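You operate a simulated robot arm through the tools that you are given. There is no shell and no other tool. Be economical: measure what you need, move in short steps, check, and stop when the job is done.

You run a simulated robot arm. Do the job below in one go: nothing can be reset, and whatever is moved stays where it is left.

## Task
Put the drilled block labelled "92" from the top of the press bench on top of the carton there and the drilled block that says "56" on top of the sandpaper roll there. Take the blue block on the clear end of the press bench and put it away on the left end of the wall bench. Open the right bench drawer, put the gauge block from the top of the laminating bench in the inside of the right bench drawer, then shut the drawer. The order is free.
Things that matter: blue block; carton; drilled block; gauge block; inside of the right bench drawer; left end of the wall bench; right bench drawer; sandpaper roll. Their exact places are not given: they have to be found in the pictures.

It is judged by the outcome, as a careful person would: the job done as asked, and still so three seconds after it is handed in. It fails if anything else is knocked over, pushed out of place, dropped, spilled or broken.

## Robot
A 6-joint arm with a two-finger gripper on a trunk, on a base that drives. Base frame: it is fixed to the floor where the robot stands at the start and does not move with it; the origin is under the middle of the robot, x ahead of it, y to its left, z up; the surface under the hand at the start is at about z = 800. Units: mm, degrees, N and s.
It reaches about 1298 mm from its shoulder. Its first joint turns from -149.0 to 149.0 degrees. Places, roughly: blue block (11x5x4 cm) [500, -200, 800]; gauge block [-5250, -1000, 750]; inside of the right bench drawer [-2300, -2400, 700]; left end of the wall bench (38x20 cm) [-640, -2220, 880]; right bench drawer [-2300, -2300, 700]. Payload 1.57 kg.
The TCP is the grasp point between the finger pads, 21 mm short of the fingertips. In the tool frame z runs along the fingers and y along their closing line. The gripper opens to 70 mm. The gripper's body begins 50 mm behind the TCP.
Orientation is that of the tool frame in the base frame, as a unit quaternion [w, x, y, z]. With the fingers straight down and closing along the base's y, the tool's x points along the base's -x, its y along +y and its z along -z.

## Interface
- The arm moves only by the tool servo_tool. Its argument "rows" is a list of rows, each a list of 3 entries, a list of its own where there are three numbers: the shift along the tool's x, y, z in units of 30 mm (1.0 is 30 mm), then the turn, a rotation vector about the tool's x, y, z in units of 5 degrees (1.0 is 5 degrees), then the finger opening in mm, from 0 to 70. In form: [[[x, y, z], [ax, ay, az], fingers], ...]. A call has 1 to 8 rows; each row shifts and turns the commanded pose from where the row before left it, along the tool's axes as they then stand. A call with a number of a shift or a turn outside -1 to 1 is refused whole. Each row takes 0.2 s and may step no farther than 50 mm and 8.6 degrees from the row before; otherwise, or with a gripper value out of range, the whole call is refused. Where a pose cannot be reached the arm comes as near as it can. A force on the tool above 40 N (or 10 N above the force at the start of the call, whichever is more), or a blocked arm, ends the call early, and 0.2 s more pass. Each finger halts on what it meets, pressing with about 26 N; the grip force reading is that of the motor and also rises with nothing between the fingers. The clock runs only during rows and for 0.2 s after the last one: add rows that do not move to give the fingers time. The reply holds the time, the measured pose of the TCP, the force on the tool along the base axes, the opening and the grip force, in the units named above and with some noise, with the torque about the TCP (base axes, N m) and any sound that the robot's microphone picked up, and new pictures: "pictures" is both (left out), scene, wrist or none.
- Cameras (640 x 400 px; columns grow to the right, rows downward): "scene" is now at [43.2, 140, 1771.9]; the picture's right is [-0.10, -1.00, 0.00], its down [-0.78, 0.08, -0.62] and it looks along [0.62, -0.06, -0.79] (base axes); focal length 289 px, centre (320, 200). "wrist" rides on the gripper at [79, 4, -81] in the tool frame; the picture's right is [-0.05, 1.00, 0.00], its down [-0.67, -0.04, -0.74] and it looks along [-0.74, -0.04, 0.67] (tool axes); focal length 256 px, centre (320, 200).
- raise_lower(by): slides the trunk up (or, below 0, down) by that many mm; the arm and the scene camera ride with it, the base frame stays. It gives what a move gives, with no picture.
- roll_base(legs): drives the robot by 1 to 6 legs, each [ahead, turn to the left] in mm and degrees, along the robot's own axes; the way and the turn of a leg run together, so that a leg with both is an arc; at most 1500 mm and 180 degrees a leg. The arm and the cameras ride along, it lands a little off, and it stops where it bumps. It gives what a move gives, and a new picture of the scene camera.
- aim_head(pan, tilt): turns the head with the scene camera to pan (to the left, within 155 degrees either way) and tilt (down, from -29 to 69), counted from straight ahead of the robot. It gives what a move gives, and a new picture of the scene camera.
- point_at(camera, pixels): there is no depth. For up to 12 entries [column, row, z] of the newest picture of that camera ("zoom" is the newest enlarged one), the place [x, y] in the base frame at which the ray of that pixel passes the height z, good to about 2 mm, but the place of the scene camera against the robot may be out by one fixed shift of up to 25 mm in any direction. No time passes.
- enlarge(camera, box): a new picture of the part [left, top, right, bottom] of that camera's present view, enlarged. No time passes.
- finish_job(): hands the job in; it is judged then, once.

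Go step by step. Measure first, check grasps and placings, and put right what went wrong. The budget is 110 turns and 260 pictures, counting those below and the enlarged ones. Unless the task says otherwise, let go and move clear before handing in.

The tools are called after "Emit:" as name(argument=value, ...) on one line, values as JSON. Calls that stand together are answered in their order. servo_tool: Moves the arm, as the interface text tells. Its arguments: {"type":"object","properties":{"rows":{"type":"array"},"pictures":{"type":"string","enum":["both","scene","wrist","none"]}},"required":["rows"]} The other tools are called the same way: raise_lower (by) slides the trunk up or down; roll_base (legs) drives the base; aim_head (pan, tilt) turns the head that bears the scene camera; point_at (camera, pixels) gives the place at which the rays of pixels pass given heights; enlarge (camera, box) takes an enlarged picture of a part of a camera's view; finish_job () hands the job in.

At the start:

```text
time: 0.0
tool_pos: [919.7, 159.2, 1106.0]
orientation: [0.0, -0.007, 1.0, 0.001]
ft_force: [-0.6, 0.1, 0.5]
ft_torque: [-0.03, 0.01, -0.03]
finger_gap: 69.8
grip_force: 0.0
trunk travel left (down, up): [-787.0, 183.0]
robot x, y, heading: [1.9, -9.1, 0.1]
head pan, tilt: [-5.5, 51.8]
```

scene: 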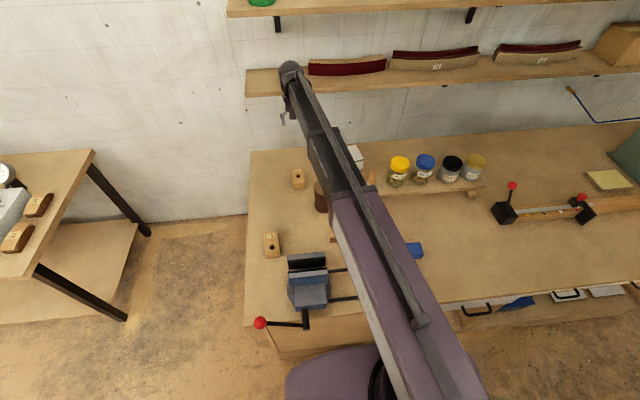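
wrist: 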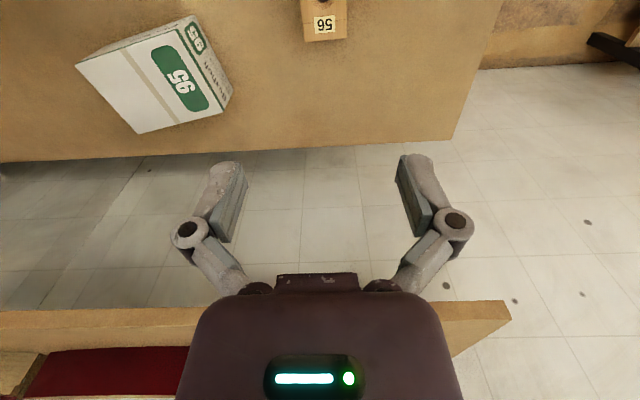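

The scene picture shows two drilled blocks near (299,180) and (272,244), a roll near (320,195), a carton near (355,155) and something blue at (415,250). I'll enlarge for detail.

Emit:
enlarge(camera="scene", box=[240, 130, 440, 270])

Emit:
enlarge(camera="wrist", box=[60, 0, 380, 160])

Emit:
point_at(camera="scene", pixels=[[299, 180, 800], [272, 244, 800], [320, 205, 800], [415, 250, 800], [355, 160, 800], [250, 150, 800], [245, 325, 800]])

Emit:
point_at(camera="wrist", pixels=[[322, 24, 840], [302, 41, 800], [348, 38, 800], [78, 62, 870], [137, 133, 870], [232, 97, 870], [190, 15, 870], [453, 140, 800]])

```text
2.86 times, centred on (340, 200) of scene
```

zoom: 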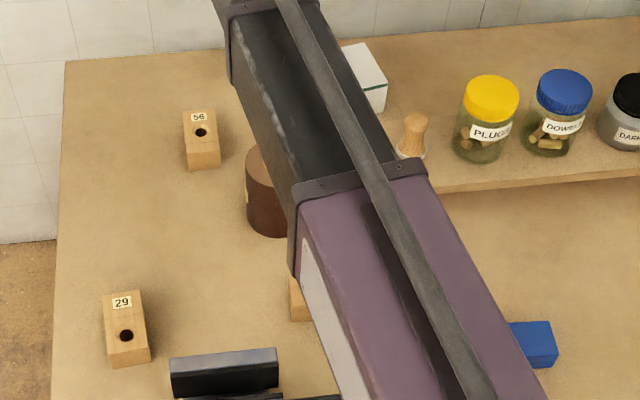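

```text
2.00 times, centred on (220, 80) of wrist
```

zoom: 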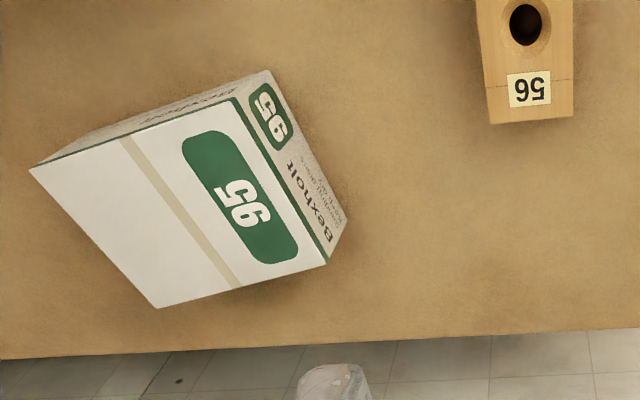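

```text
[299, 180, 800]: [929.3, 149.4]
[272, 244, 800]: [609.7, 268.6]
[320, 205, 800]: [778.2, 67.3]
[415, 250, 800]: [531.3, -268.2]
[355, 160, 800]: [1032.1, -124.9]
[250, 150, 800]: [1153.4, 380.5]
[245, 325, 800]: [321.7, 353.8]
```

```text
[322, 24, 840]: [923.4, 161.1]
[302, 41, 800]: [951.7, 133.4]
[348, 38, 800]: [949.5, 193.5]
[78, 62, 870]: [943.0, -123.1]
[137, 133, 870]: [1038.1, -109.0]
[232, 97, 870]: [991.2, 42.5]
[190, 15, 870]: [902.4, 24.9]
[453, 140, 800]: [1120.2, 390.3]
```

The third block is hidden behind the arm near scene (332,235). I'll swing the arm to the left to uncover it.

Emit:
servo_tool(rows=[[[0, 1, 0], [0, 0, 0], 70], [[0, 1, 0], [0, 0, 0], 70], [[0, 1, 0], [0, 0, 0], 70], [[0, 1, 0], [0, 0, 0], 70], [[0, 1, 0], [0, 0, 0], 70], [[0, 1, 0], [0, 0, 0], 70], [[0, 1, 0], [0, 0, 0], 70], [[0, 1, 0], [0, 0, 0], 70]], pictures="scene")

Emit:
enlarge(camera="scene", box=[270, 130, 450, 270])

```text
time: 1.8
tool_pos: [918.2, 397.9, 1105.2]
orientation: [0.0, -0.006, 1.0, 0.0]
ft_force: [0.2, -0.2, 0.0]
ft_torque: [-0.04, -0.02, -0.02]
finger_gap: 69.9
grip_force: 0.0
trunk travel left (down, up): [-787.0, 183.0]
robot x, y, heading: [-1.3, -14.3, -0.1]
head pan, tilt: [-5.5, 51.8]
```

scene: 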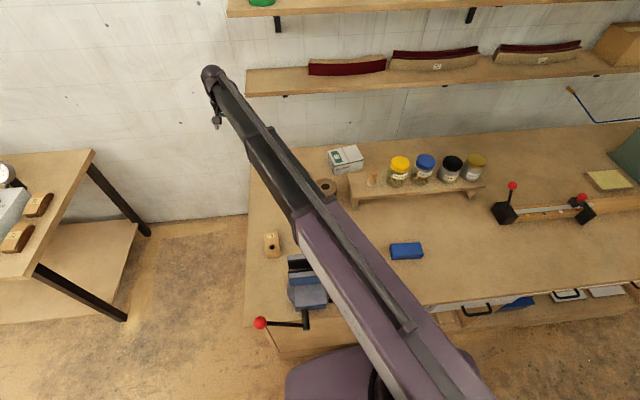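

```text
2.86 times, centred on (360, 200) of scene
```

zoom: 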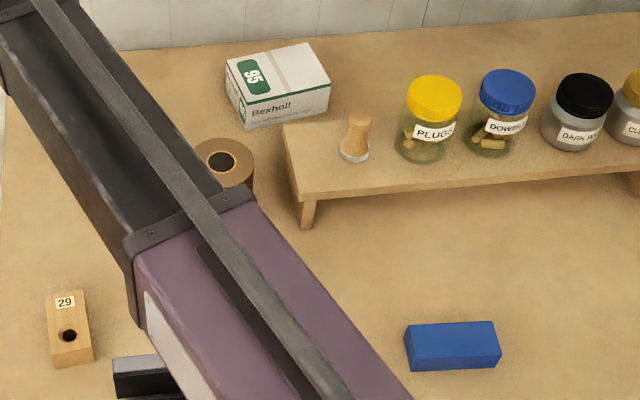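

The hidden block is still behind the arm. I'll bring the hand back over it, so the wrist camera sees it.

Emit:
servo_tool(rows=[[[1, -1, 0], [0, 0, 0], 70], [[1, -1, 0], [0, 0, 0], 70], [[1, -1, 0], [0, 0, 0], 70], [[1, -1, 0], [0, 0, 0], 70], [[1, -1, 0], [0, 0, 0], 70], [[1, -1, 0], [0, 0, 0], 70], [[1, -1, 0], [0, 0, 0], 70], [[1, -1, 0], [0, 0, 0], 70]], pictures="both")

```text
time: 3.6
tool_pos: [678.3, 156.1, 1106.4]
orientation: [-0.001, -0.006, 1.0, 0.0]
ft_force: [1.3, -0.1, 0.0]
ft_torque: [0.03, -0.02, -0.02]
finger_gap: 70.1
grip_force: 0.0
trunk travel left (down, up): [-787.0, 183.0]
robot x, y, heading: [0.8, -12.3, -0.1]
head pan, tilt: [-5.5, 51.8]
```

scene: 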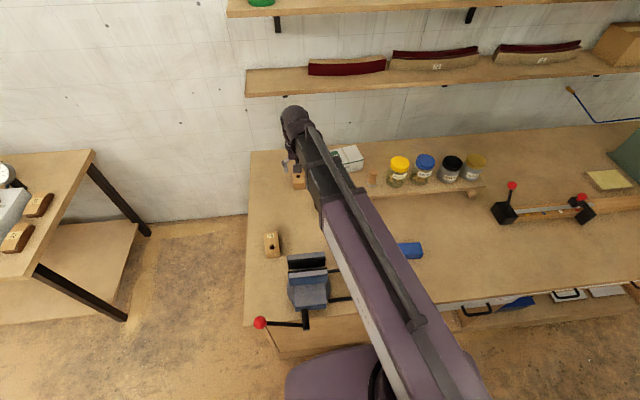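
wrist: 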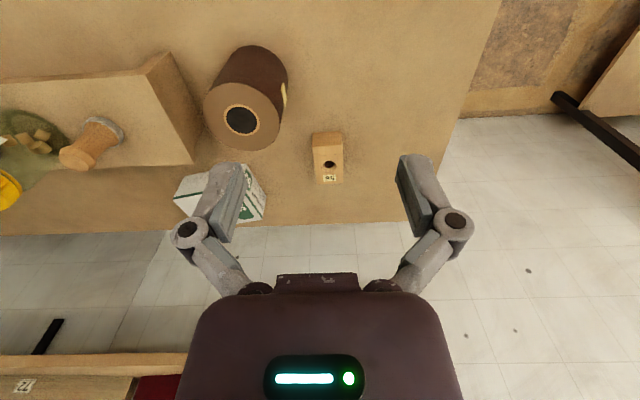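

The roll is at wrist (241,120) and block 56 is at (328,155). I'll go farther back to uncover the third block near x 640, y 10.

Emit:
servo_tool(rows=[[[1, -1, 0], [0, 0, 0], 70], [[1, -1, 0], [0, 0, 0], 70], [[1, -1, 0], [0, 0, 0], 70], [[1, -1, 0], [0, 0, 0], 70], [[1, 0, 0], [0, 0, 0], 70], [[1, 0, 0], [0, 0, 0], 70]], pictures="wrist")

Emit:
enlarge(camera="wrist", box=[160, 0, 480, 200])

```text
time: 5.0
tool_pos: [535.5, 36.1, 1106.4]
orientation: [0.0, -0.006, 1.0, 0.0]
ft_force: [0.2, 0.9, -0.5]
ft_torque: [0.0, -0.01, -0.04]
finger_gap: 69.9
grip_force: 0.1
out of reach, approached as far as the arm can: row 5, 6
trunk travel left (down, up): [-787.0, 183.0]
robot x, y, heading: [0.4, -9.7, -0.2]
head pan, tilt: [-5.5, 51.8]
```

wrist: 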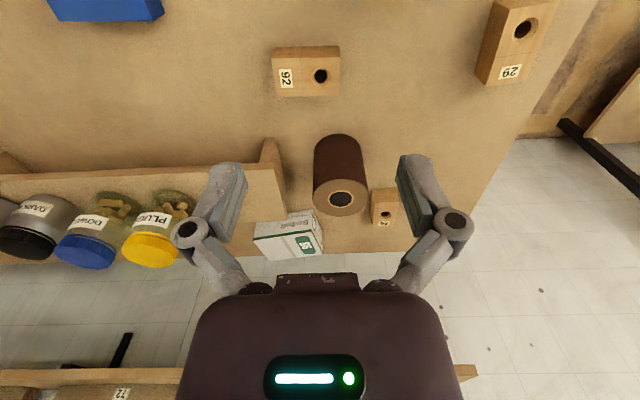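

```text
2.00 times, centred on (320, 100) of wrist
```

zoom: 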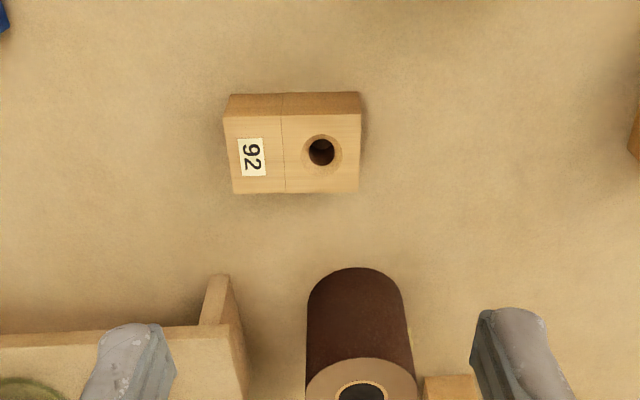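

Block 92 is clear at wrist (306,72). I'll measure all the pieces from this view.

Emit:
point_at(camera="zoom", pixels=[[230, 95, 800], [361, 92, 800], [224, 116, 840], [361, 113, 840], [224, 116, 850], [361, 113, 850], [360, 192, 840], [233, 195, 840], [360, 192, 850], [233, 195, 850]])

Emit:
point_at(camera="wrist", pixels=[[340, 200, 900], [340, 200, 880], [340, 200, 920], [315, 205, 900], [367, 200, 900], [340, 137, 800], [314, 150, 800], [363, 150, 800], [108, 20, 800], [48, 0, 840], [164, 17, 840], [162, 0, 840]])

```text
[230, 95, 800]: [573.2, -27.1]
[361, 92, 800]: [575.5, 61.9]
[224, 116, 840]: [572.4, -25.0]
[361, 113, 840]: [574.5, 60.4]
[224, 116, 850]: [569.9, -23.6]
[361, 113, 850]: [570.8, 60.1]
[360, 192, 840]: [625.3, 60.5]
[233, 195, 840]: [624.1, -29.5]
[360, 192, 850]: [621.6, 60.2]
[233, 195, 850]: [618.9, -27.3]
```

```text
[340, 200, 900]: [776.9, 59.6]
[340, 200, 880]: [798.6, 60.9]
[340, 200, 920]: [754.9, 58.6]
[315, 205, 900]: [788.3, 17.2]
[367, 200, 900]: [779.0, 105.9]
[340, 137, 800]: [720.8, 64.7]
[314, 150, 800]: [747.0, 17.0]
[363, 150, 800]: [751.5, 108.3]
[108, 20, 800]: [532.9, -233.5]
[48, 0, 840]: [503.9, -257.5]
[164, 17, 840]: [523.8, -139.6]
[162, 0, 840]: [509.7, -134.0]
```

Block 92 is 88 mm along y, 50 mm along x and 40 mm tall, centred near (599,17). The roll is centred near (767,62). I'll move over the block and begin a 90° turn so the fingers close along x.

Emit:
servo_tool(rows=[[[-0.7, -0.2, 0], [0, 0, 1], 70], [[-0.7, -0.2, 0], [0, 0, 1], 70], [[-0.7, -0.2, 0], [0, 0, 1], 70], [[0, 0, 0], [0, 0, 1], 70], [[0, 0, 0], [0, 0, 1], 70], [[0, 0, 0], [0, 0, 1], 70], [[0, 0, 0], [0, 0, 1], 70], [[0, 0, 0], [0, 0, 1], 70]], pictures="none")

Emit:
servo_tool(rows=[[[0, 0, 0], [0, 0, 1], 70], [[0, 0, 0], [0, 0, 1], 70], [[0, 0, 0], [0, 0, 1], 70], [[0, 0, 0], [0, 0, 1], 70], [[0, 0, 0], [0, 0, 1], 70], [[0, 0, 0], [0, 0, 1], 70], [[0, 0, 0], [0, 0, 1], 70], [[0, 0, 0], [0, 0, 1], 70]], pictures="none")

Emit:
servo_tool(rows=[[[0, 0, 0], [0, 0, 1], 70], [[0, 0, 0], [0, 0, 1], 70], [[0, 0, 1], [0, 0, 0], 70]], pictures="both")

```text
time: 6.8
tool_pos: [597.4, 13.8, 1105.8]
orientation: [0.001, 0.337, 0.941, 0.0]
ft_force: [0.4, 0.5, 0.3]
ft_torque: [-0.03, 0.0, 0.03]
finger_gap: 70.0
grip_force: 0.1
trunk travel left (down, up): [-787.0, 183.0]
robot x, y, heading: [1.5, -10.4, 0.2]
head pan, tilt: [-5.5, 51.8]
```

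```text
time: 8.6
tool_pos: [597.1, 14.3, 1105.8]
orientation: [0.001, 0.639, 0.77, 0.001]
ft_force: [0.8, -0.3, 0.2]
ft_torque: [0.01, -0.01, 0.0]
finger_gap: 69.9
grip_force: 0.1
trunk travel left (down, up): [-787.0, 183.0]
robot x, y, heading: [-2.8, -10.4, -0.1]
head pan, tilt: [-5.5, 51.8]
```

```text
time: 9.4
tool_pos: [596.2, 12.5, 1106.1]
orientation: [0.001, 0.703, 0.711, 0.0]
ft_force: [-0.2, -0.6, -0.7]
ft_torque: [0.01, 0.03, -0.02]
finger_gap: 70.3
grip_force: 0.1
out of reach, approached as far as the arm can: row 3
trunk travel left (down, up): [-787.0, 183.0]
robot x, y, heading: [4.0, -10.5, -0.2]
head pan, tilt: [-5.5, 51.8]
```

scene: 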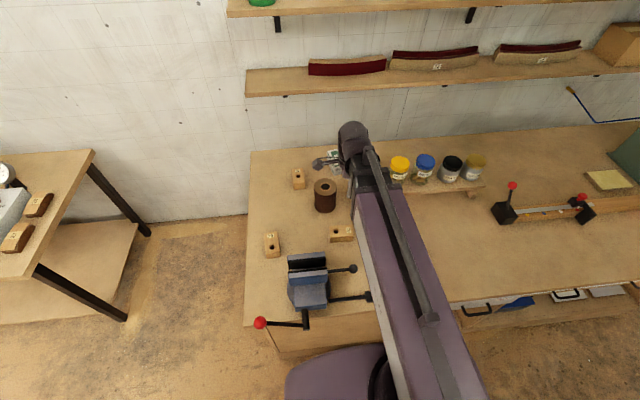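
wrist: 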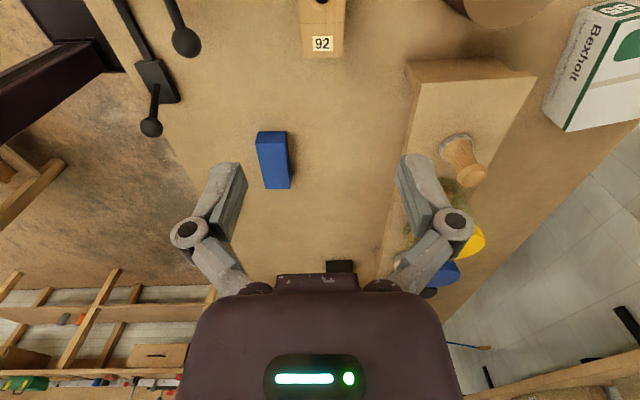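

The hand can't go lower this close in, so I'll back the base up a bit. First I'll look behind, which also helps plan the later drives.

Emit:
aim_head(pan=-150, tilt=25)

Emit:
aim_head(pan=150, tilt=25)

```text
time: 11.7
tool_pos: [595.9, 12.5, 1105.1]
orientation: [-0.001, 0.703, 0.711, 0.0]
ft_force: [0.2, -0.9, -0.2]
ft_torque: [0.0, 0.01, -0.02]
finger_gap: 69.9
grip_force: 0.1
trunk travel left (down, up): [-787.0, 183.0]
robot x, y, heading: [0.5, -12.1, -0.1]
head pan, tilt: [-150.0, 25.0]
```

scene: 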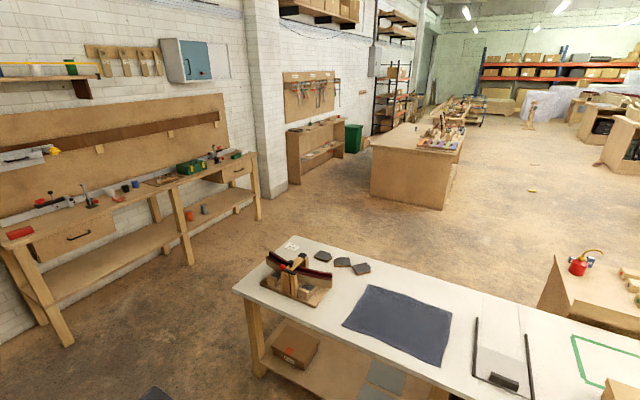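

```text
time: 15.8
tool_pos: [597.0, 12.7, 1106.5]
orientation: [0.0, 0.703, 0.711, 0.0]
ft_force: [-0.2, 0.1, 0.3]
ft_torque: [0.01, 0.02, -0.01]
finger_gap: 69.8
grip_force: 0.2
trunk travel left (down, up): [-787.0, 183.0]
robot x, y, heading: [-2.5, -15.3, -0.1]
head pan, tilt: [150.0, 25.0]
```

scene: 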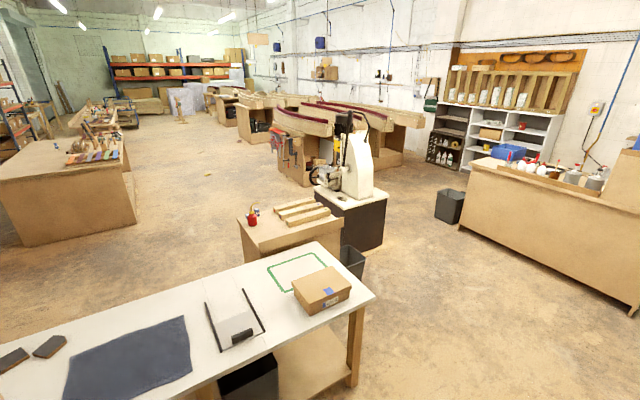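

There's a white table behind. I'll measure its edge before backing up.

Emit:
point_at(camera="scene", pixels=[[375, 296, 850], [300, 325, 850], [190, 375, 850], [315, 243, 850], [350, 390, 0], [240, 215, 850], [240, 250, 0]])

Emit:
roll_base(legs=[[-200, 0]])

Emit:
aim_head(pan=-5.5, tilt=45)

```text
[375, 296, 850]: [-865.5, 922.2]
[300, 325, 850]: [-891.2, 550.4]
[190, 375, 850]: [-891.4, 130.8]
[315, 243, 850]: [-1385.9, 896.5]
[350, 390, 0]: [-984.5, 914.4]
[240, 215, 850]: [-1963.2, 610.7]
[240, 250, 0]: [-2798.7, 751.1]
```

```text
time: 17.6
tool_pos: [399.8, 12.0, 1106.8]
orientation: [-0.001, 0.703, 0.711, -0.001]
ft_force: [-0.5, 0.1, 0.5]
ft_torque: [0.01, 0.02, -0.04]
finger_gap: 70.0
grip_force: 0.0
trunk travel left (down, up): [-787.0, 183.0]
robot x, y, heading: [-201.8, -12.3, -0.2]
head pan, tilt: [150.0, 25.0]
```

scene: 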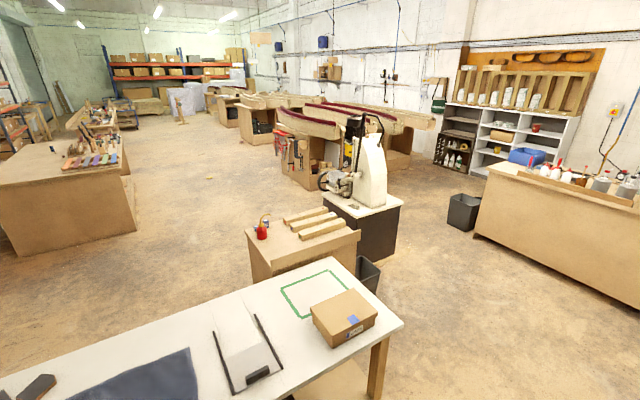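

```text
time: 20.0
tool_pos: [400.5, 12.6, 1106.1]
orientation: [0.0, 0.703, 0.711, 0.0]
ft_force: [-0.6, 0.0, -0.7]
ft_torque: [0.0, 0.0, 0.02]
finger_gap: 70.0
grip_force: 0.1
trunk travel left (down, up): [-787.0, 183.0]
robot x, y, heading: [-197.9, -8.4, 0.1]
head pan, tilt: [-5.5, 45.0]
```

scene: 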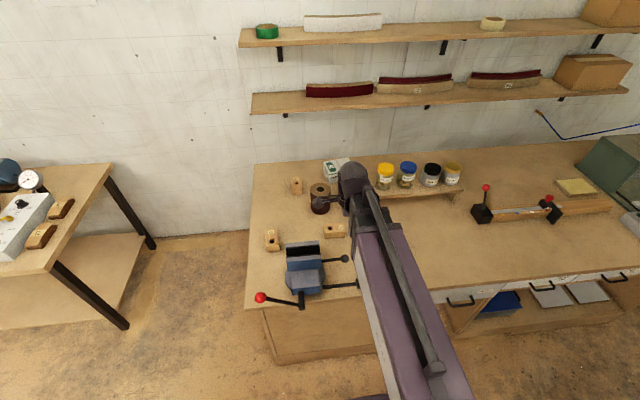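

Measuring the vise so I keep clear of it while picking block 92.

Emit:
enlarge(camera="scene", box=[240, 150, 400, 310])

Emit:
point_at(camera="scene", pixels=[[324, 235, 800], [344, 236, 800], [324, 226, 840], [345, 224, 840], [302, 241, 900], [288, 258, 800], [321, 254, 800], [344, 258, 850], [319, 258, 850]])

```text
2.50 times, centred on (320, 230) of scene
```

zoom: 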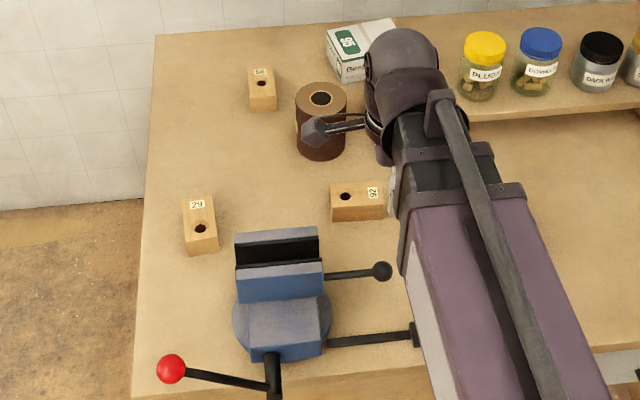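

```text
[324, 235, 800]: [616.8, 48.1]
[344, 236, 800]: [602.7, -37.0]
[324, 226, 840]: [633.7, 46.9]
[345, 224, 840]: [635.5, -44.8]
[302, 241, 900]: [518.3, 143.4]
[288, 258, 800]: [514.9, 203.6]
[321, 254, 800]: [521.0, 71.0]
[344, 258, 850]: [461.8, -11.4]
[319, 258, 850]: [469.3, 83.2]
```

The vise ends near x 505, so there is clearance. I'll move over block 92 at height.

Emit:
servo_tool(rows=[[[0, 0.95, 0], [0, 0, 0.3], 70], [[0, 0.95, 0], [0, 0, 0], 70], [[0, 0.95, 0], [0, 0, 0], 70], [[0, 0.95, 0.5], [0, 0, 0], 70], [[0, 0.95, 1], [0, 0, 0], 70], [[0.1, 0.95, 1], [0, 0, 0], 70], [[0.05, 0.94, 1], [0, 0, 0], 70], [[0, 0, 1], [0, 0, 0], 70]], pictures="both")

```text
time: 21.8
tool_pos: [599.2, 15.2, 1105.6]
orientation: [0.0, 0.713, 0.701, 0.0]
ft_force: [0.3, -0.4, 0.8]
ft_torque: [-0.04, -0.01, -0.04]
finger_gap: 69.6
grip_force: 0.0
out of reach, approached as far as the arm can: row 4, 5, 6, 7, 8
trunk travel left (down, up): [-787.0, 183.0]
robot x, y, heading: [-197.0, -12.2, -0.0]
head pan, tilt: [-5.5, 45.0]
```

scene: 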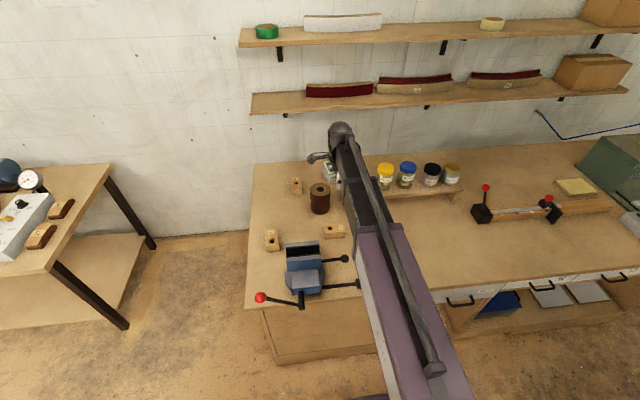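
wrist: 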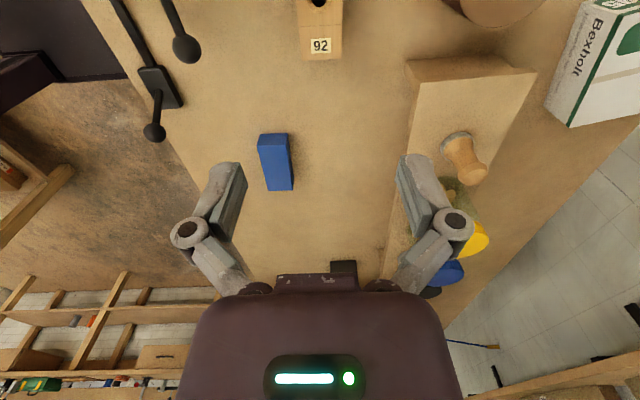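

The height limit is the same here, so it comes from the trunk and not from closeness. I'll lower the trunk by 200 and see.

Emit:
raise_lower(by=-200)

Emit:
servo_tool(rows=[[[0, 0, 0.5], [0, 0, 0], 70]], pictures="both")

```text
time: 23.9
tool_pos: [600.5, 14.9, 906.0]
orientation: [0.0, 0.713, 0.702, 0.0]
ft_force: [-0.3, 0.4, -0.4]
ft_torque: [-0.01, 0.0, -0.01]
finger_gap: 70.1
grip_force: 0.1
trunk travel left (down, up): [-587.0, 383.0]
robot x, y, heading: [-196.2, -7.7, -0.1]
head pan, tilt: [-5.5, 45.0]
```

```text
time: 24.4
tool_pos: [600.4, 15.2, 905.9]
orientation: [-0.001, 0.712, 0.702, 0.0]
ft_force: [-1.0, 0.2, -0.6]
ft_torque: [0.01, -0.02, 0.0]
finger_gap: 70.0
grip_force: 0.0
out of reach, approached as far as the arm can: row 1
trunk travel left (down, up): [-587.0, 383.0]
robot x, y, heading: [-196.3, -7.5, -0.1]
head pan, tilt: [-5.5, 45.0]
```

scene: 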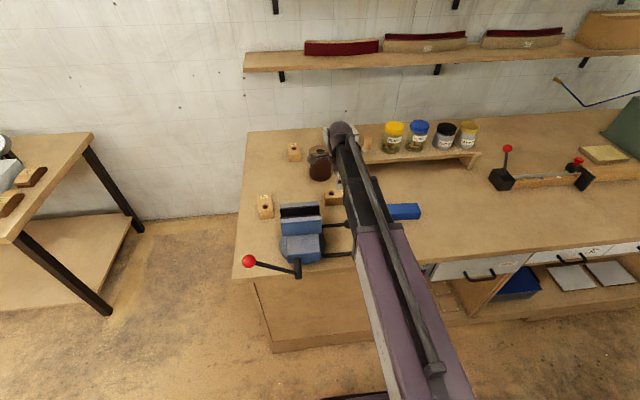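
wrist: 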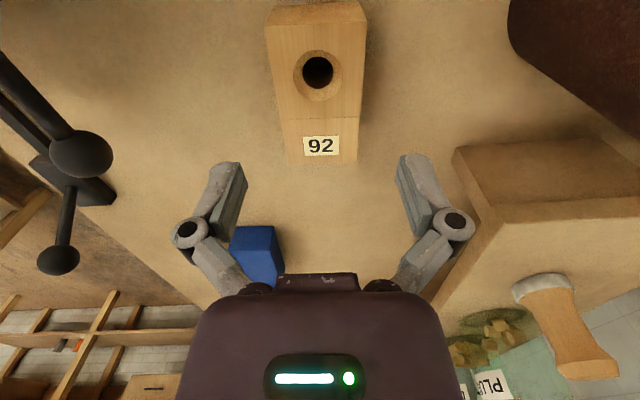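

The trunk works as the vertical axis and the block is centred between the fingers (columns 267–365). I'll check its position once more before lowering.

Emit:
point_at(camera="wrist", pixels=[[286, 163, 840], [358, 165, 840], [268, 40, 840], [365, 40, 840], [317, 70, 840]])

Emit:
raise_lower(by=-77)

Emit:
servo_tool(rows=[[[0, 0, 0], [0, 0, 0], 70]], pictures="wrist")

```text
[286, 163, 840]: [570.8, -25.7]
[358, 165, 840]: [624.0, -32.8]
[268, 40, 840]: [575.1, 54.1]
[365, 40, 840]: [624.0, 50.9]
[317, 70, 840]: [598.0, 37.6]
```

```text
time: 25.5
tool_pos: [599.1, 14.8, 828.6]
orientation: [0.001, 0.713, 0.702, 0.0]
ft_force: [0.6, -0.2, 0.7]
ft_torque: [0.01, 0.0, 0.03]
finger_gap: 70.0
grip_force: 0.1
trunk travel left (down, up): [-510.0, 460.0]
robot x, y, heading: [-200.1, -11.7, -0.2]
head pan, tilt: [-5.5, 45.0]
```

```text
time: 25.9
tool_pos: [599.3, 15.9, 829.6]
orientation: [0.0, 0.712, 0.702, 0.001]
ft_force: [0.3, 0.5, 1.1]
ft_torque: [0.0, -0.03, 0.0]
finger_gap: 69.9
grip_force: 0.2
trunk travel left (down, up): [-510.0, 460.0]
robot x, y, heading: [-195.9, -12.7, -0.4]
head pan, tilt: [-5.5, 45.0]
```

wrist: 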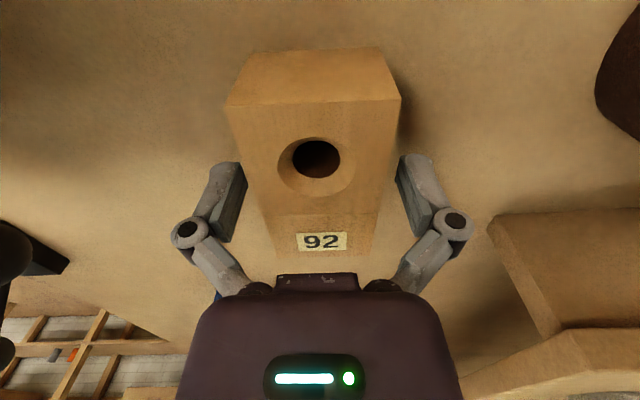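

The block sits between the fingers. Closing and then lifting.

Emit:
servo_tool(rows=[[[0, 0, 0], [0, 0, 0], 55], [[0, 0, 0], [0, 0, 0], 40], [[0, 0, 0], [0, 0, 0], 40], [[0, 0, 0], [0, 0, 0], 40]], pictures="none")

Emit:
raise_lower(by=260)

Emit:
servo_tool(rows=[[[0, 0, 0], [0, 0, 0], 40]], pictures="both")

```text
time: 26.9
tool_pos: [600.2, 15.2, 829.2]
orientation: [0.0, 0.713, 0.701, 0.001]
ft_force: [-1.1, -0.6, 0.9]
ft_torque: [0.05, 0.03, 0.03]
finger_gap: 49.9
grip_force: 25.9
trunk travel left (down, up): [-510.0, 460.0]
robot x, y, heading: [-200.5, -12.9, -0.1]
head pan, tilt: [-5.5, 45.0]
```

```text
time: 29.6
tool_pos: [600.1, 15.7, 1088.4]
orientation: [-0.001, 0.713, 0.702, 0.0]
ft_force: [0.3, -0.3, -1.7]
ft_torque: [-0.01, -0.01, 0.01]
finger_gap: 49.6
grip_force: 26.1
trunk travel left (down, up): [-770.0, 200.0]
robot x, y, heading: [-198.0, -9.3, -0.3]
head pan, tilt: [-5.5, 45.0]
```

```text
time: 30.0
tool_pos: [600.9, 15.0, 1089.1]
orientation: [0.0, 0.713, 0.701, -0.001]
ft_force: [-0.6, -0.2, -1.5]
ft_torque: [0.0, 0.01, 0.02]
finger_gap: 49.8
grip_force: 26.1
trunk travel left (down, up): [-770.0, 200.0]
robot x, y, heading: [-194.2, -8.5, -0.1]
head pan, tilt: [-5.5, 45.0]
```

scene: 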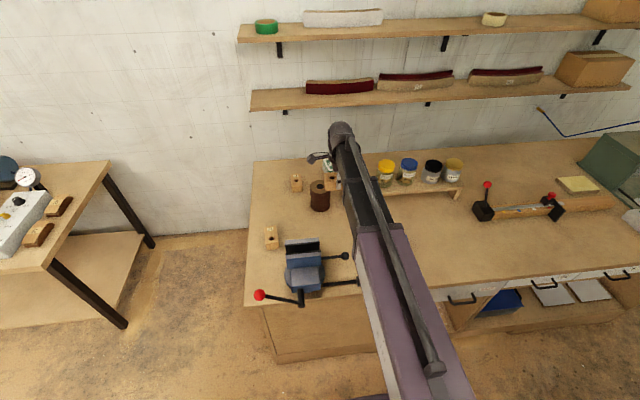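
wrist: 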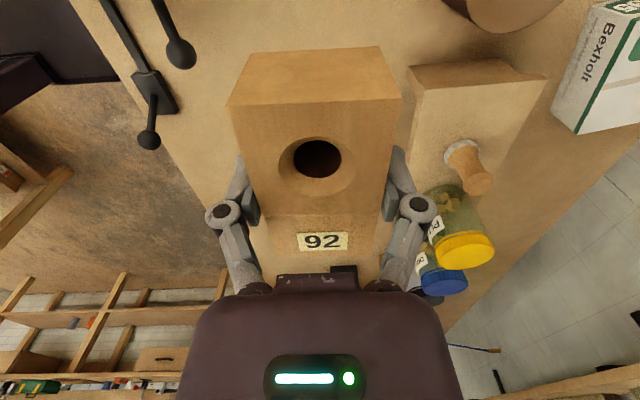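

Block 92 is held (gap 49.8). I'll drive 200 forward and then move toward a spot left of the carton to measure it.

Emit:
roll_base(legs=[[200, 0]])

Emit:
servo_tool(rows=[[[0.7, 0.85, 0], [0, 0, 0], 40], [[0.7, 0.85, 0], [0, 0, 0], 40], [[0.7, 0.85, 0], [0, 0, 0], 40], [[0.7, 0.85, 0], [0, 0, 0], 40], [[0.7, 0.85, 0], [0, 0, 0], 40], [[0.7, 0.85, 0], [0, 0, 0], 40]], pictures="both")

```text
time: 31.8
tool_pos: [803.0, 14.9, 1088.8]
orientation: [-0.001, 0.713, 0.701, 0.0]
ft_force: [1.5, -1.5, -1.9]
ft_torque: [-0.02, 0.0, -0.02]
finger_gap: 49.8
grip_force: 25.7
trunk travel left (down, up): [-770.0, 200.0]
robot x, y, heading: [2.5, -13.7, -0.1]
head pan, tilt: [-5.5, 45.0]
```

scene: 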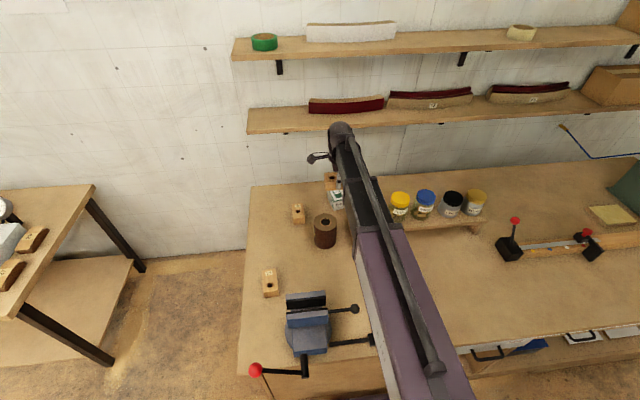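

```text
time: 33.2
tool_pos: [958.5, 138.3, 1089.5]
orientation: [-0.001, 0.712, 0.702, 0.0]
ft_force: [-0.7, 1.3, -0.4]
ft_torque: [0.0, -0.02, 0.02]
finger_gap: 49.8
grip_force: 25.8
trunk travel left (down, up): [-770.0, 200.0]
robot x, y, heading: [3.9, -12.7, -0.4]
head pan, tilt: [-5.5, 45.0]
```

scene: 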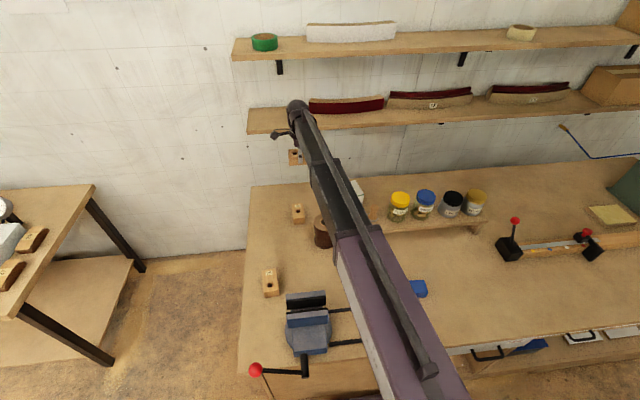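
wrist: 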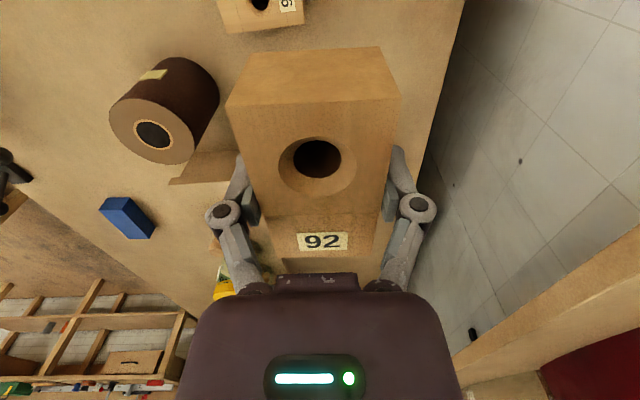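

The block hides the carton from this spot. I'll shift 120 mm toward the robot so the carton shows beside the block.

Emit:
servo_tool(rows=[[[0, -1, 0], [0, 0, 0], 40], [[0, -1, 0], [0, 0, 0], 40], [[0, -1, 0], [0, 0, 0], 40], [[0, -1, 0], [0, 0, 0], 40]], pictures="wrist")

Emit:
enlarge(camera="wrist", box=[360, 60, 600, 260])

```text
time: 34.2
tool_pos: [836.4, 139.1, 1090.0]
orientation: [0.0, 0.713, 0.701, -0.001]
ft_force: [-0.5, -0.7, -0.4]
ft_torque: [0.01, 0.0, -0.02]
finger_gap: 49.9
grip_force: 26.0
trunk travel left (down, up): [-770.0, 200.0]
robot x, y, heading: [3.7, -12.0, 0.3]
head pan, tilt: [-5.5, 45.0]
```

wrist: 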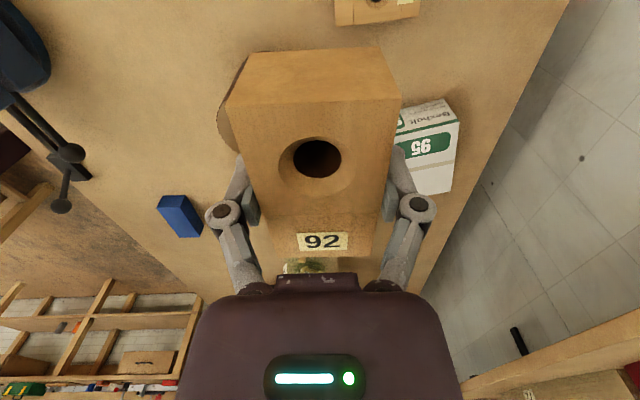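

```text
2.00 times, centred on (480, 160) of wrist
```

zoom: 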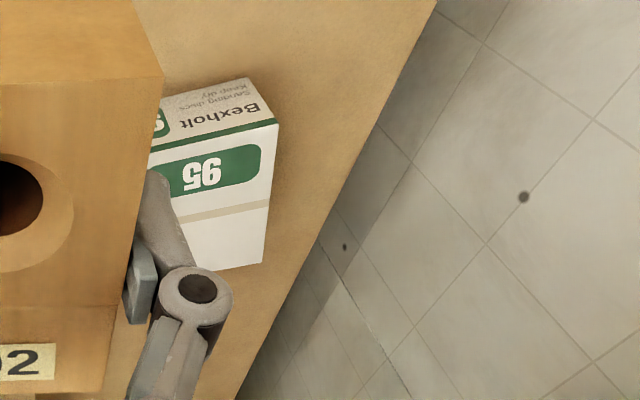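

Measuring the carton's back-side corners: bottom at zoom (247,78), top at (278,120) and (262,263).

Emit:
point_at(camera="zoom", pixels=[[247, 78, 800], [277, 121, 850], [277, 121, 860], [277, 121, 870], [277, 121, 880], [262, 262, 860], [262, 262, 870], [150, 152, 860], [160, 103, 800]])

```text
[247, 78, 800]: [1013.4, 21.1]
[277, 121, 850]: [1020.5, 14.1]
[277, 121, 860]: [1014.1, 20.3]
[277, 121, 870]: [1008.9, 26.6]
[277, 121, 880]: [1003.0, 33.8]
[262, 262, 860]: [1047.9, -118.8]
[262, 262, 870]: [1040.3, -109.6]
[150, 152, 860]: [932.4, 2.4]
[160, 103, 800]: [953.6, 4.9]
```

The carton top is at z 860, centred about (983,-61), with its long axis about 14° off y. I'll move over it and turn to match.

Emit:
servo_tool(rows=[[[-0.952, 0.698, 0], [0, 0, 0], 40], [[-0.952, 0.698, 0], [0, 0, 0], 40], [[-0.952, 0.698, 0], [0, 0, 0], 40], [[-0.952, 0.698, 0], [0, 0, 0], 40], [[-0.952, 0.698, 0], [0, 0, 0], 40], [[-0.952, 0.698, 0], [0, 0, 0], 40], [[-0.952, 0.698, 0], [0, 0, 0], 40]], pictures="none")

Emit:
servo_tool(rows=[[[0, 0, 0], [0, 0, -0.97], 40], [[0, 0, 0], [0, 0, -0.97], 40], [[0, 0, 0], [0, 0, -0.97], 40]], pictures="both")

```text
time: 35.8
tool_pos: [980.6, -61.8, 1088.3]
orientation: [0.0, 0.711, 0.703, 0.0]
ft_force: [0.4, 0.2, -1.6]
ft_torque: [-0.01, 0.04, -0.01]
finger_gap: 50.1
grip_force: 26.2
trunk travel left (down, up): [-770.0, 200.0]
robot x, y, heading: [5.6, -10.9, -0.2]
head pan, tilt: [-5.5, 45.0]
```

```text
time: 36.6
tool_pos: [980.6, -61.6, 1088.2]
orientation: [0.0, 0.618, 0.787, 0.0]
ft_force: [-0.2, -0.8, -0.7]
ft_torque: [0.0, -0.04, -0.03]
finger_gap: 49.8
grip_force: 26.2
trunk travel left (down, up): [-770.0, 200.0]
robot x, y, heading: [4.9, -13.7, -0.2]
head pan, tilt: [-5.5, 45.0]
```

scene: 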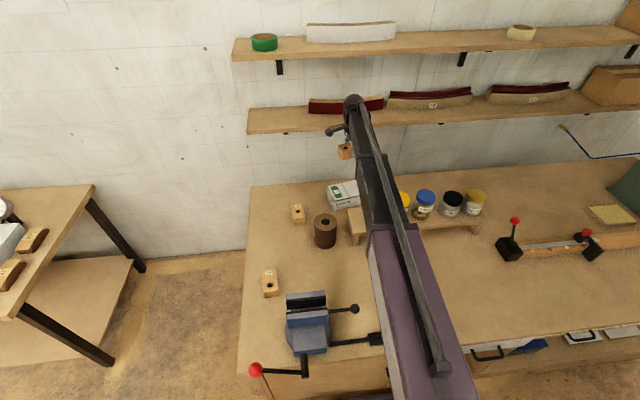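
wrist: 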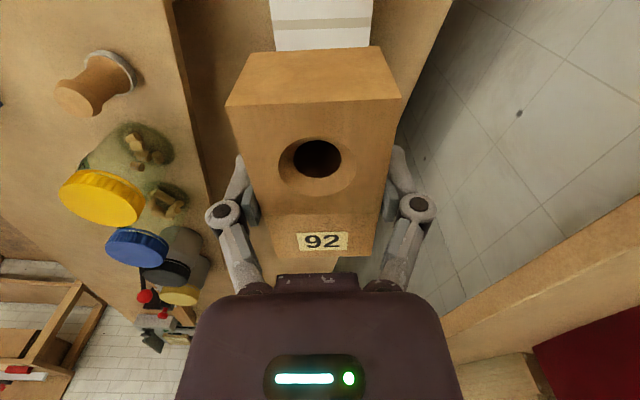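

The carton is centred under the block (columns 270–372). Before lowering, I'll check where the lower wall shelf is relative to the arm.

Emit:
point_at(camera="scene", pixels=[[247, 108, 1000], [247, 108, 1100], [247, 108, 1200], [247, 108, 1300], [247, 133, 1000], [247, 133, 1100], [247, 133, 1200]])

Emit:
point_at(camera="wrist", pixels=[[530, 352, 1000], [530, 352, 1050], [530, 352, 1100], [530, 352, 1150], [640, 208, 1000], [640, 208, 1100], [440, 325, 1100], [440, 325, 1000]])

```text
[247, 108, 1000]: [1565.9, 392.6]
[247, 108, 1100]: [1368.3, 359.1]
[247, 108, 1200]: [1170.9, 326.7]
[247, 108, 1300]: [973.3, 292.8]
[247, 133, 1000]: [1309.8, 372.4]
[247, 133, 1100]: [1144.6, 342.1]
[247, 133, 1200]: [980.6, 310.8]
```

```text
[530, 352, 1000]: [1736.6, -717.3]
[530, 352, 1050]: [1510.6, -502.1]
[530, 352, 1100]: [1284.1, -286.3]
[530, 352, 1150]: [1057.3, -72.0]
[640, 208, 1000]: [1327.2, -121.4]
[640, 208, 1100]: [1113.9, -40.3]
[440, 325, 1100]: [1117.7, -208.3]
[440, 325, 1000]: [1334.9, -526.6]
```

The shelf's front edge is near x 1115, which is clear of the arm. I'll lower by 192 and check.

Emit:
raise_lower(by=-192)

Emit:
servo_tool(rows=[[[0, 0, 0], [0, 0, 0], 40]], pictures="both")

Emit:
enlarge(camera="scene", box=[270, 120, 430, 240])

```text
time: 38.7
tool_pos: [980.7, -62.8, 897.7]
orientation: [0.0, 0.618, 0.786, 0.0]
ft_force: [-1.3, 0.1, -1.8]
ft_torque: [-0.03, 0.03, 0.01]
finger_gap: 49.9
grip_force: 25.9
trunk travel left (down, up): [-578.0, 392.0]
robot x, y, heading: [5.5, -13.1, -0.1]
head pan, tilt: [-5.5, 45.0]
```

```text
time: 39.1
tool_pos: [979.7, -63.0, 897.9]
orientation: [0.0, 0.618, 0.786, 0.0]
ft_force: [-0.2, -0.1, -1.7]
ft_torque: [-0.01, -0.01, -0.01]
finger_gap: 49.8
grip_force: 26.1
trunk travel left (down, up): [-578.0, 392.0]
robot x, y, heading: [5.0, -13.0, 0.2]
head pan, tilt: [-5.5, 45.0]
```

scene: 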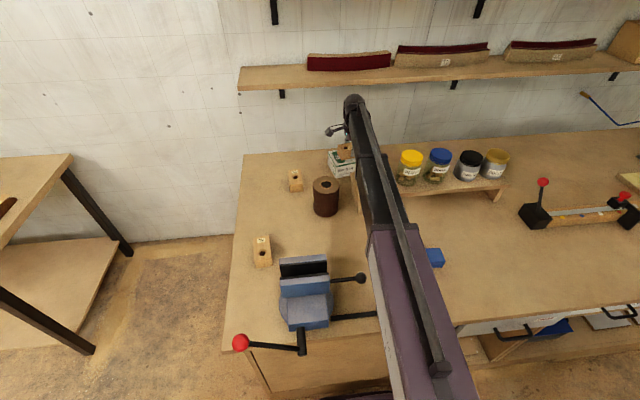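
wrist: 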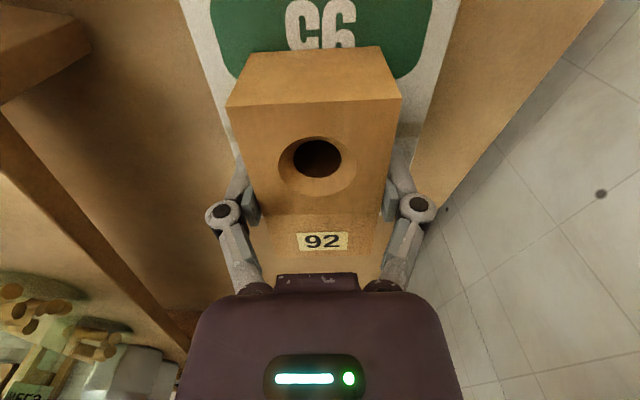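

```text
3.33 times, centred on (350, 180) of scene
```

zoom: 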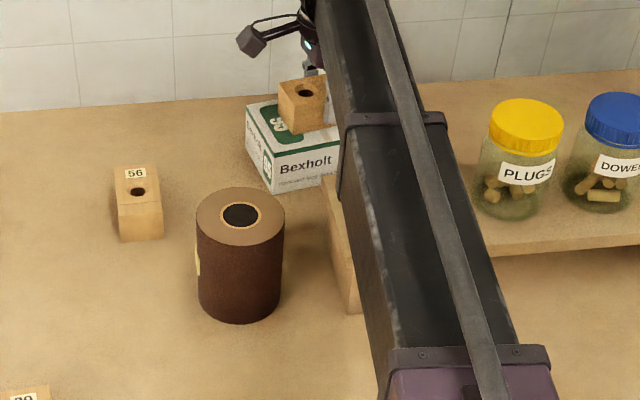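

The block hovers centred above the carton. Lowering 8 more and releasing.

Emit:
raise_lower(by=-8)

Emit:
servo_tool(rows=[[[0, 0, 0], [0, 0, 0], 52], [[0, 0, 0], [0, 0, 0], 56], [[0, 0, 0], [0, 0, 0], 62], [[0, 0, 0], [0, 0, 0], 62]], pictures="wrist")

```text
time: 39.7
tool_pos: [979.5, -61.1, 891.1]
orientation: [0.0, 0.618, 0.786, 0.001]
ft_force: [3.1, 0.9, 19.5]
ft_torque: [-0.1, -0.09, -0.04]
finger_gap: 49.9
grip_force: 26.3
trunk travel left (down, up): [-570.0, 400.0]
robot x, y, heading: [3.8, -12.0, 0.0]
head pan, tilt: [-5.5, 45.0]
```

```text
time: 40.7
tool_pos: [980.8, -62.9, 887.5]
orientation: [0.0, 0.617, 0.787, 0.0]
ft_force: [1.3, -0.2, 0.1]
ft_torque: [0.01, 0.01, -0.02]
finger_gap: 61.9
grip_force: 0.0
trunk travel left (down, up): [-570.0, 400.0]
robot x, y, heading: [4.6, -9.5, 0.2]
head pan, tilt: [-5.5, 45.0]
```

wrist: 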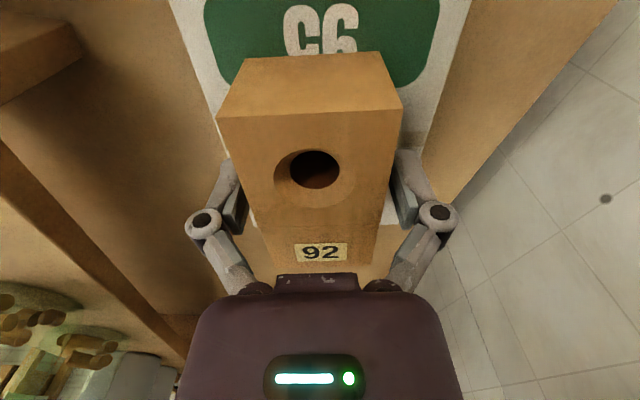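

Released cleanly. I'll lift, turn back so the fingers close along y, and move back to view block 56.

Emit:
raise_lower(by=200)

Emit:
servo_tool(rows=[[[0, 0, 0], [0, 0, -1], 70], [[0, 0, 0], [0, 0, -1], 70], [[0, 0, 0], [0, 0, -1], 70], [[0, 0, 0], [0, 0, -1], 70], [[0, 0, 0], [0, 0, -1], 70], [[0, 0, 0], [0, 0, -1], 70], [[0, 0, 0], [0, 0, -1], 70], [[0, 0, 0], [0, 0, -1], 70]], pictures="none")

Emit:
servo_tool(rows=[[[0, 0, 0], [0, 0, -1], 70], [[0, 0, 0], [0, 0, -1], 70], [[0, 0, 0], [0, 0, -1], 70], [[0, 0, 0], [0, 0, -1], 70], [[0, 0, 0], [0, 0, -1], 70], [[0, 0, 0], [0, 0, -1], 70], [[0, 0, 0], [0, 0, -1], 70], [[0, 0, 0], [0, 0, -0.25], 70]], pictures="none")

Emit:
servo_tool(rows=[[[0.75, 0.95, 0], [0, 0, 0], 70], [[0.75, 0.95, 0], [0, 0, 0], 70], [[0.75, 0.95, 0], [0, 0, 0], 70], [[0.75, 0.95, 0], [0, 0, 0], 70], [[0.75, 0.95, 0], [0, 0, 0], 70], [[0.75, 0.95, 0], [0, 0, 0], 70], [[0.75, 0.95, 0], [0, 0, 0], 70], [[0.75, 0.8, 0], [0, 0, 0], 70]], pictures="both")

```text
time: 42.8
tool_pos: [980.6, -62.1, 1089.8]
orientation: [0.0, 0.618, 0.786, 0.0]
ft_force: [-0.3, 0.6, 0.7]
ft_torque: [-0.03, 0.02, 0.0]
finger_gap: 62.1
grip_force: 0.0
trunk travel left (down, up): [-770.0, 200.0]
robot x, y, heading: [6.3, -11.4, -0.4]
head pan, tilt: [-5.5, 45.0]
```

```text
time: 44.6
tool_pos: [980.0, -62.5, 1087.0]
orientation: [0.0, 0.311, 0.95, 0.0]
ft_force: [0.1, -0.2, 0.6]
ft_torque: [-0.03, -0.02, -0.02]
finger_gap: 69.9
grip_force: 0.0
trunk travel left (down, up): [-770.0, 200.0]
robot x, y, heading: [4.2, -10.3, -0.1]
head pan, tilt: [-5.5, 45.0]
```

```text
time: 46.4
tool_pos: [979.8, -61.7, 1088.3]
orientation: [0.0, 0.0, 1.0, 0.001]
ft_force: [-0.4, -0.5, -0.3]
ft_torque: [-0.04, -0.01, -0.01]
finger_gap: 70.2
grip_force: 0.0
trunk travel left (down, up): [-770.0, 200.0]
robot x, y, heading: [5.3, -7.0, -0.1]
head pan, tilt: [-5.5, 45.0]
```

```text
time: 48.2
tool_pos: [799.9, 160.8, 1088.6]
orientation: [-0.001, 0.0, 1.0, 0.0]
ft_force: [0.2, -0.1, 1.2]
ft_torque: [-0.01, -0.02, -0.02]
finger_gap: 70.2
grip_force: 0.1
trunk travel left (down, up): [-770.0, 200.0]
robot x, y, heading: [1.7, -6.9, 0.1]
head pan, tilt: [-5.5, 45.0]
```

scene: 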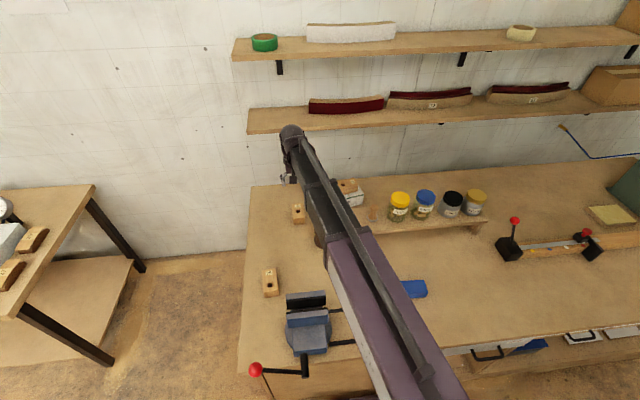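
wrist: 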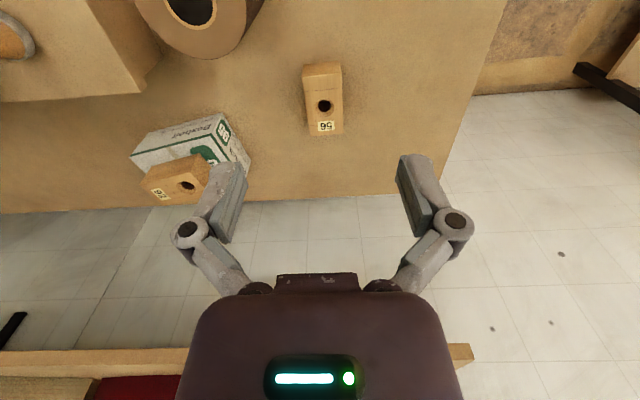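

Emit:
enlarge(camera="wrist", box=[120, 0, 380, 200])

Emit:
point_at(camera="wrist", pixels=[[302, 68, 800], [340, 62, 800], [304, 81, 840], [341, 77, 840], [310, 137, 840], [342, 134, 840], [193, 2, 905], [170, 30, 905], [245, 20, 905]])

```text
2.00 times, centred on (250, 100) of wrist
```

zoom: 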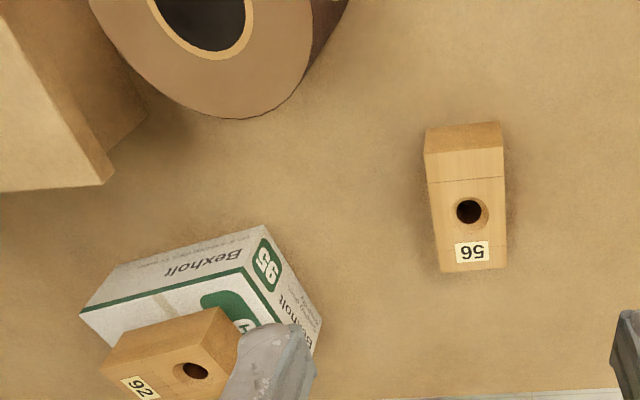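

```text
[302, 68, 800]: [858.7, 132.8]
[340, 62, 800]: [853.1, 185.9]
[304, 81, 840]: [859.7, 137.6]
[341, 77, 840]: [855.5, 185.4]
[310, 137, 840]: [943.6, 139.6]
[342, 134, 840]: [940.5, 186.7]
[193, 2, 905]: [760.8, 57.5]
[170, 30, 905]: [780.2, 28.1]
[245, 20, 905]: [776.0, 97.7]
```

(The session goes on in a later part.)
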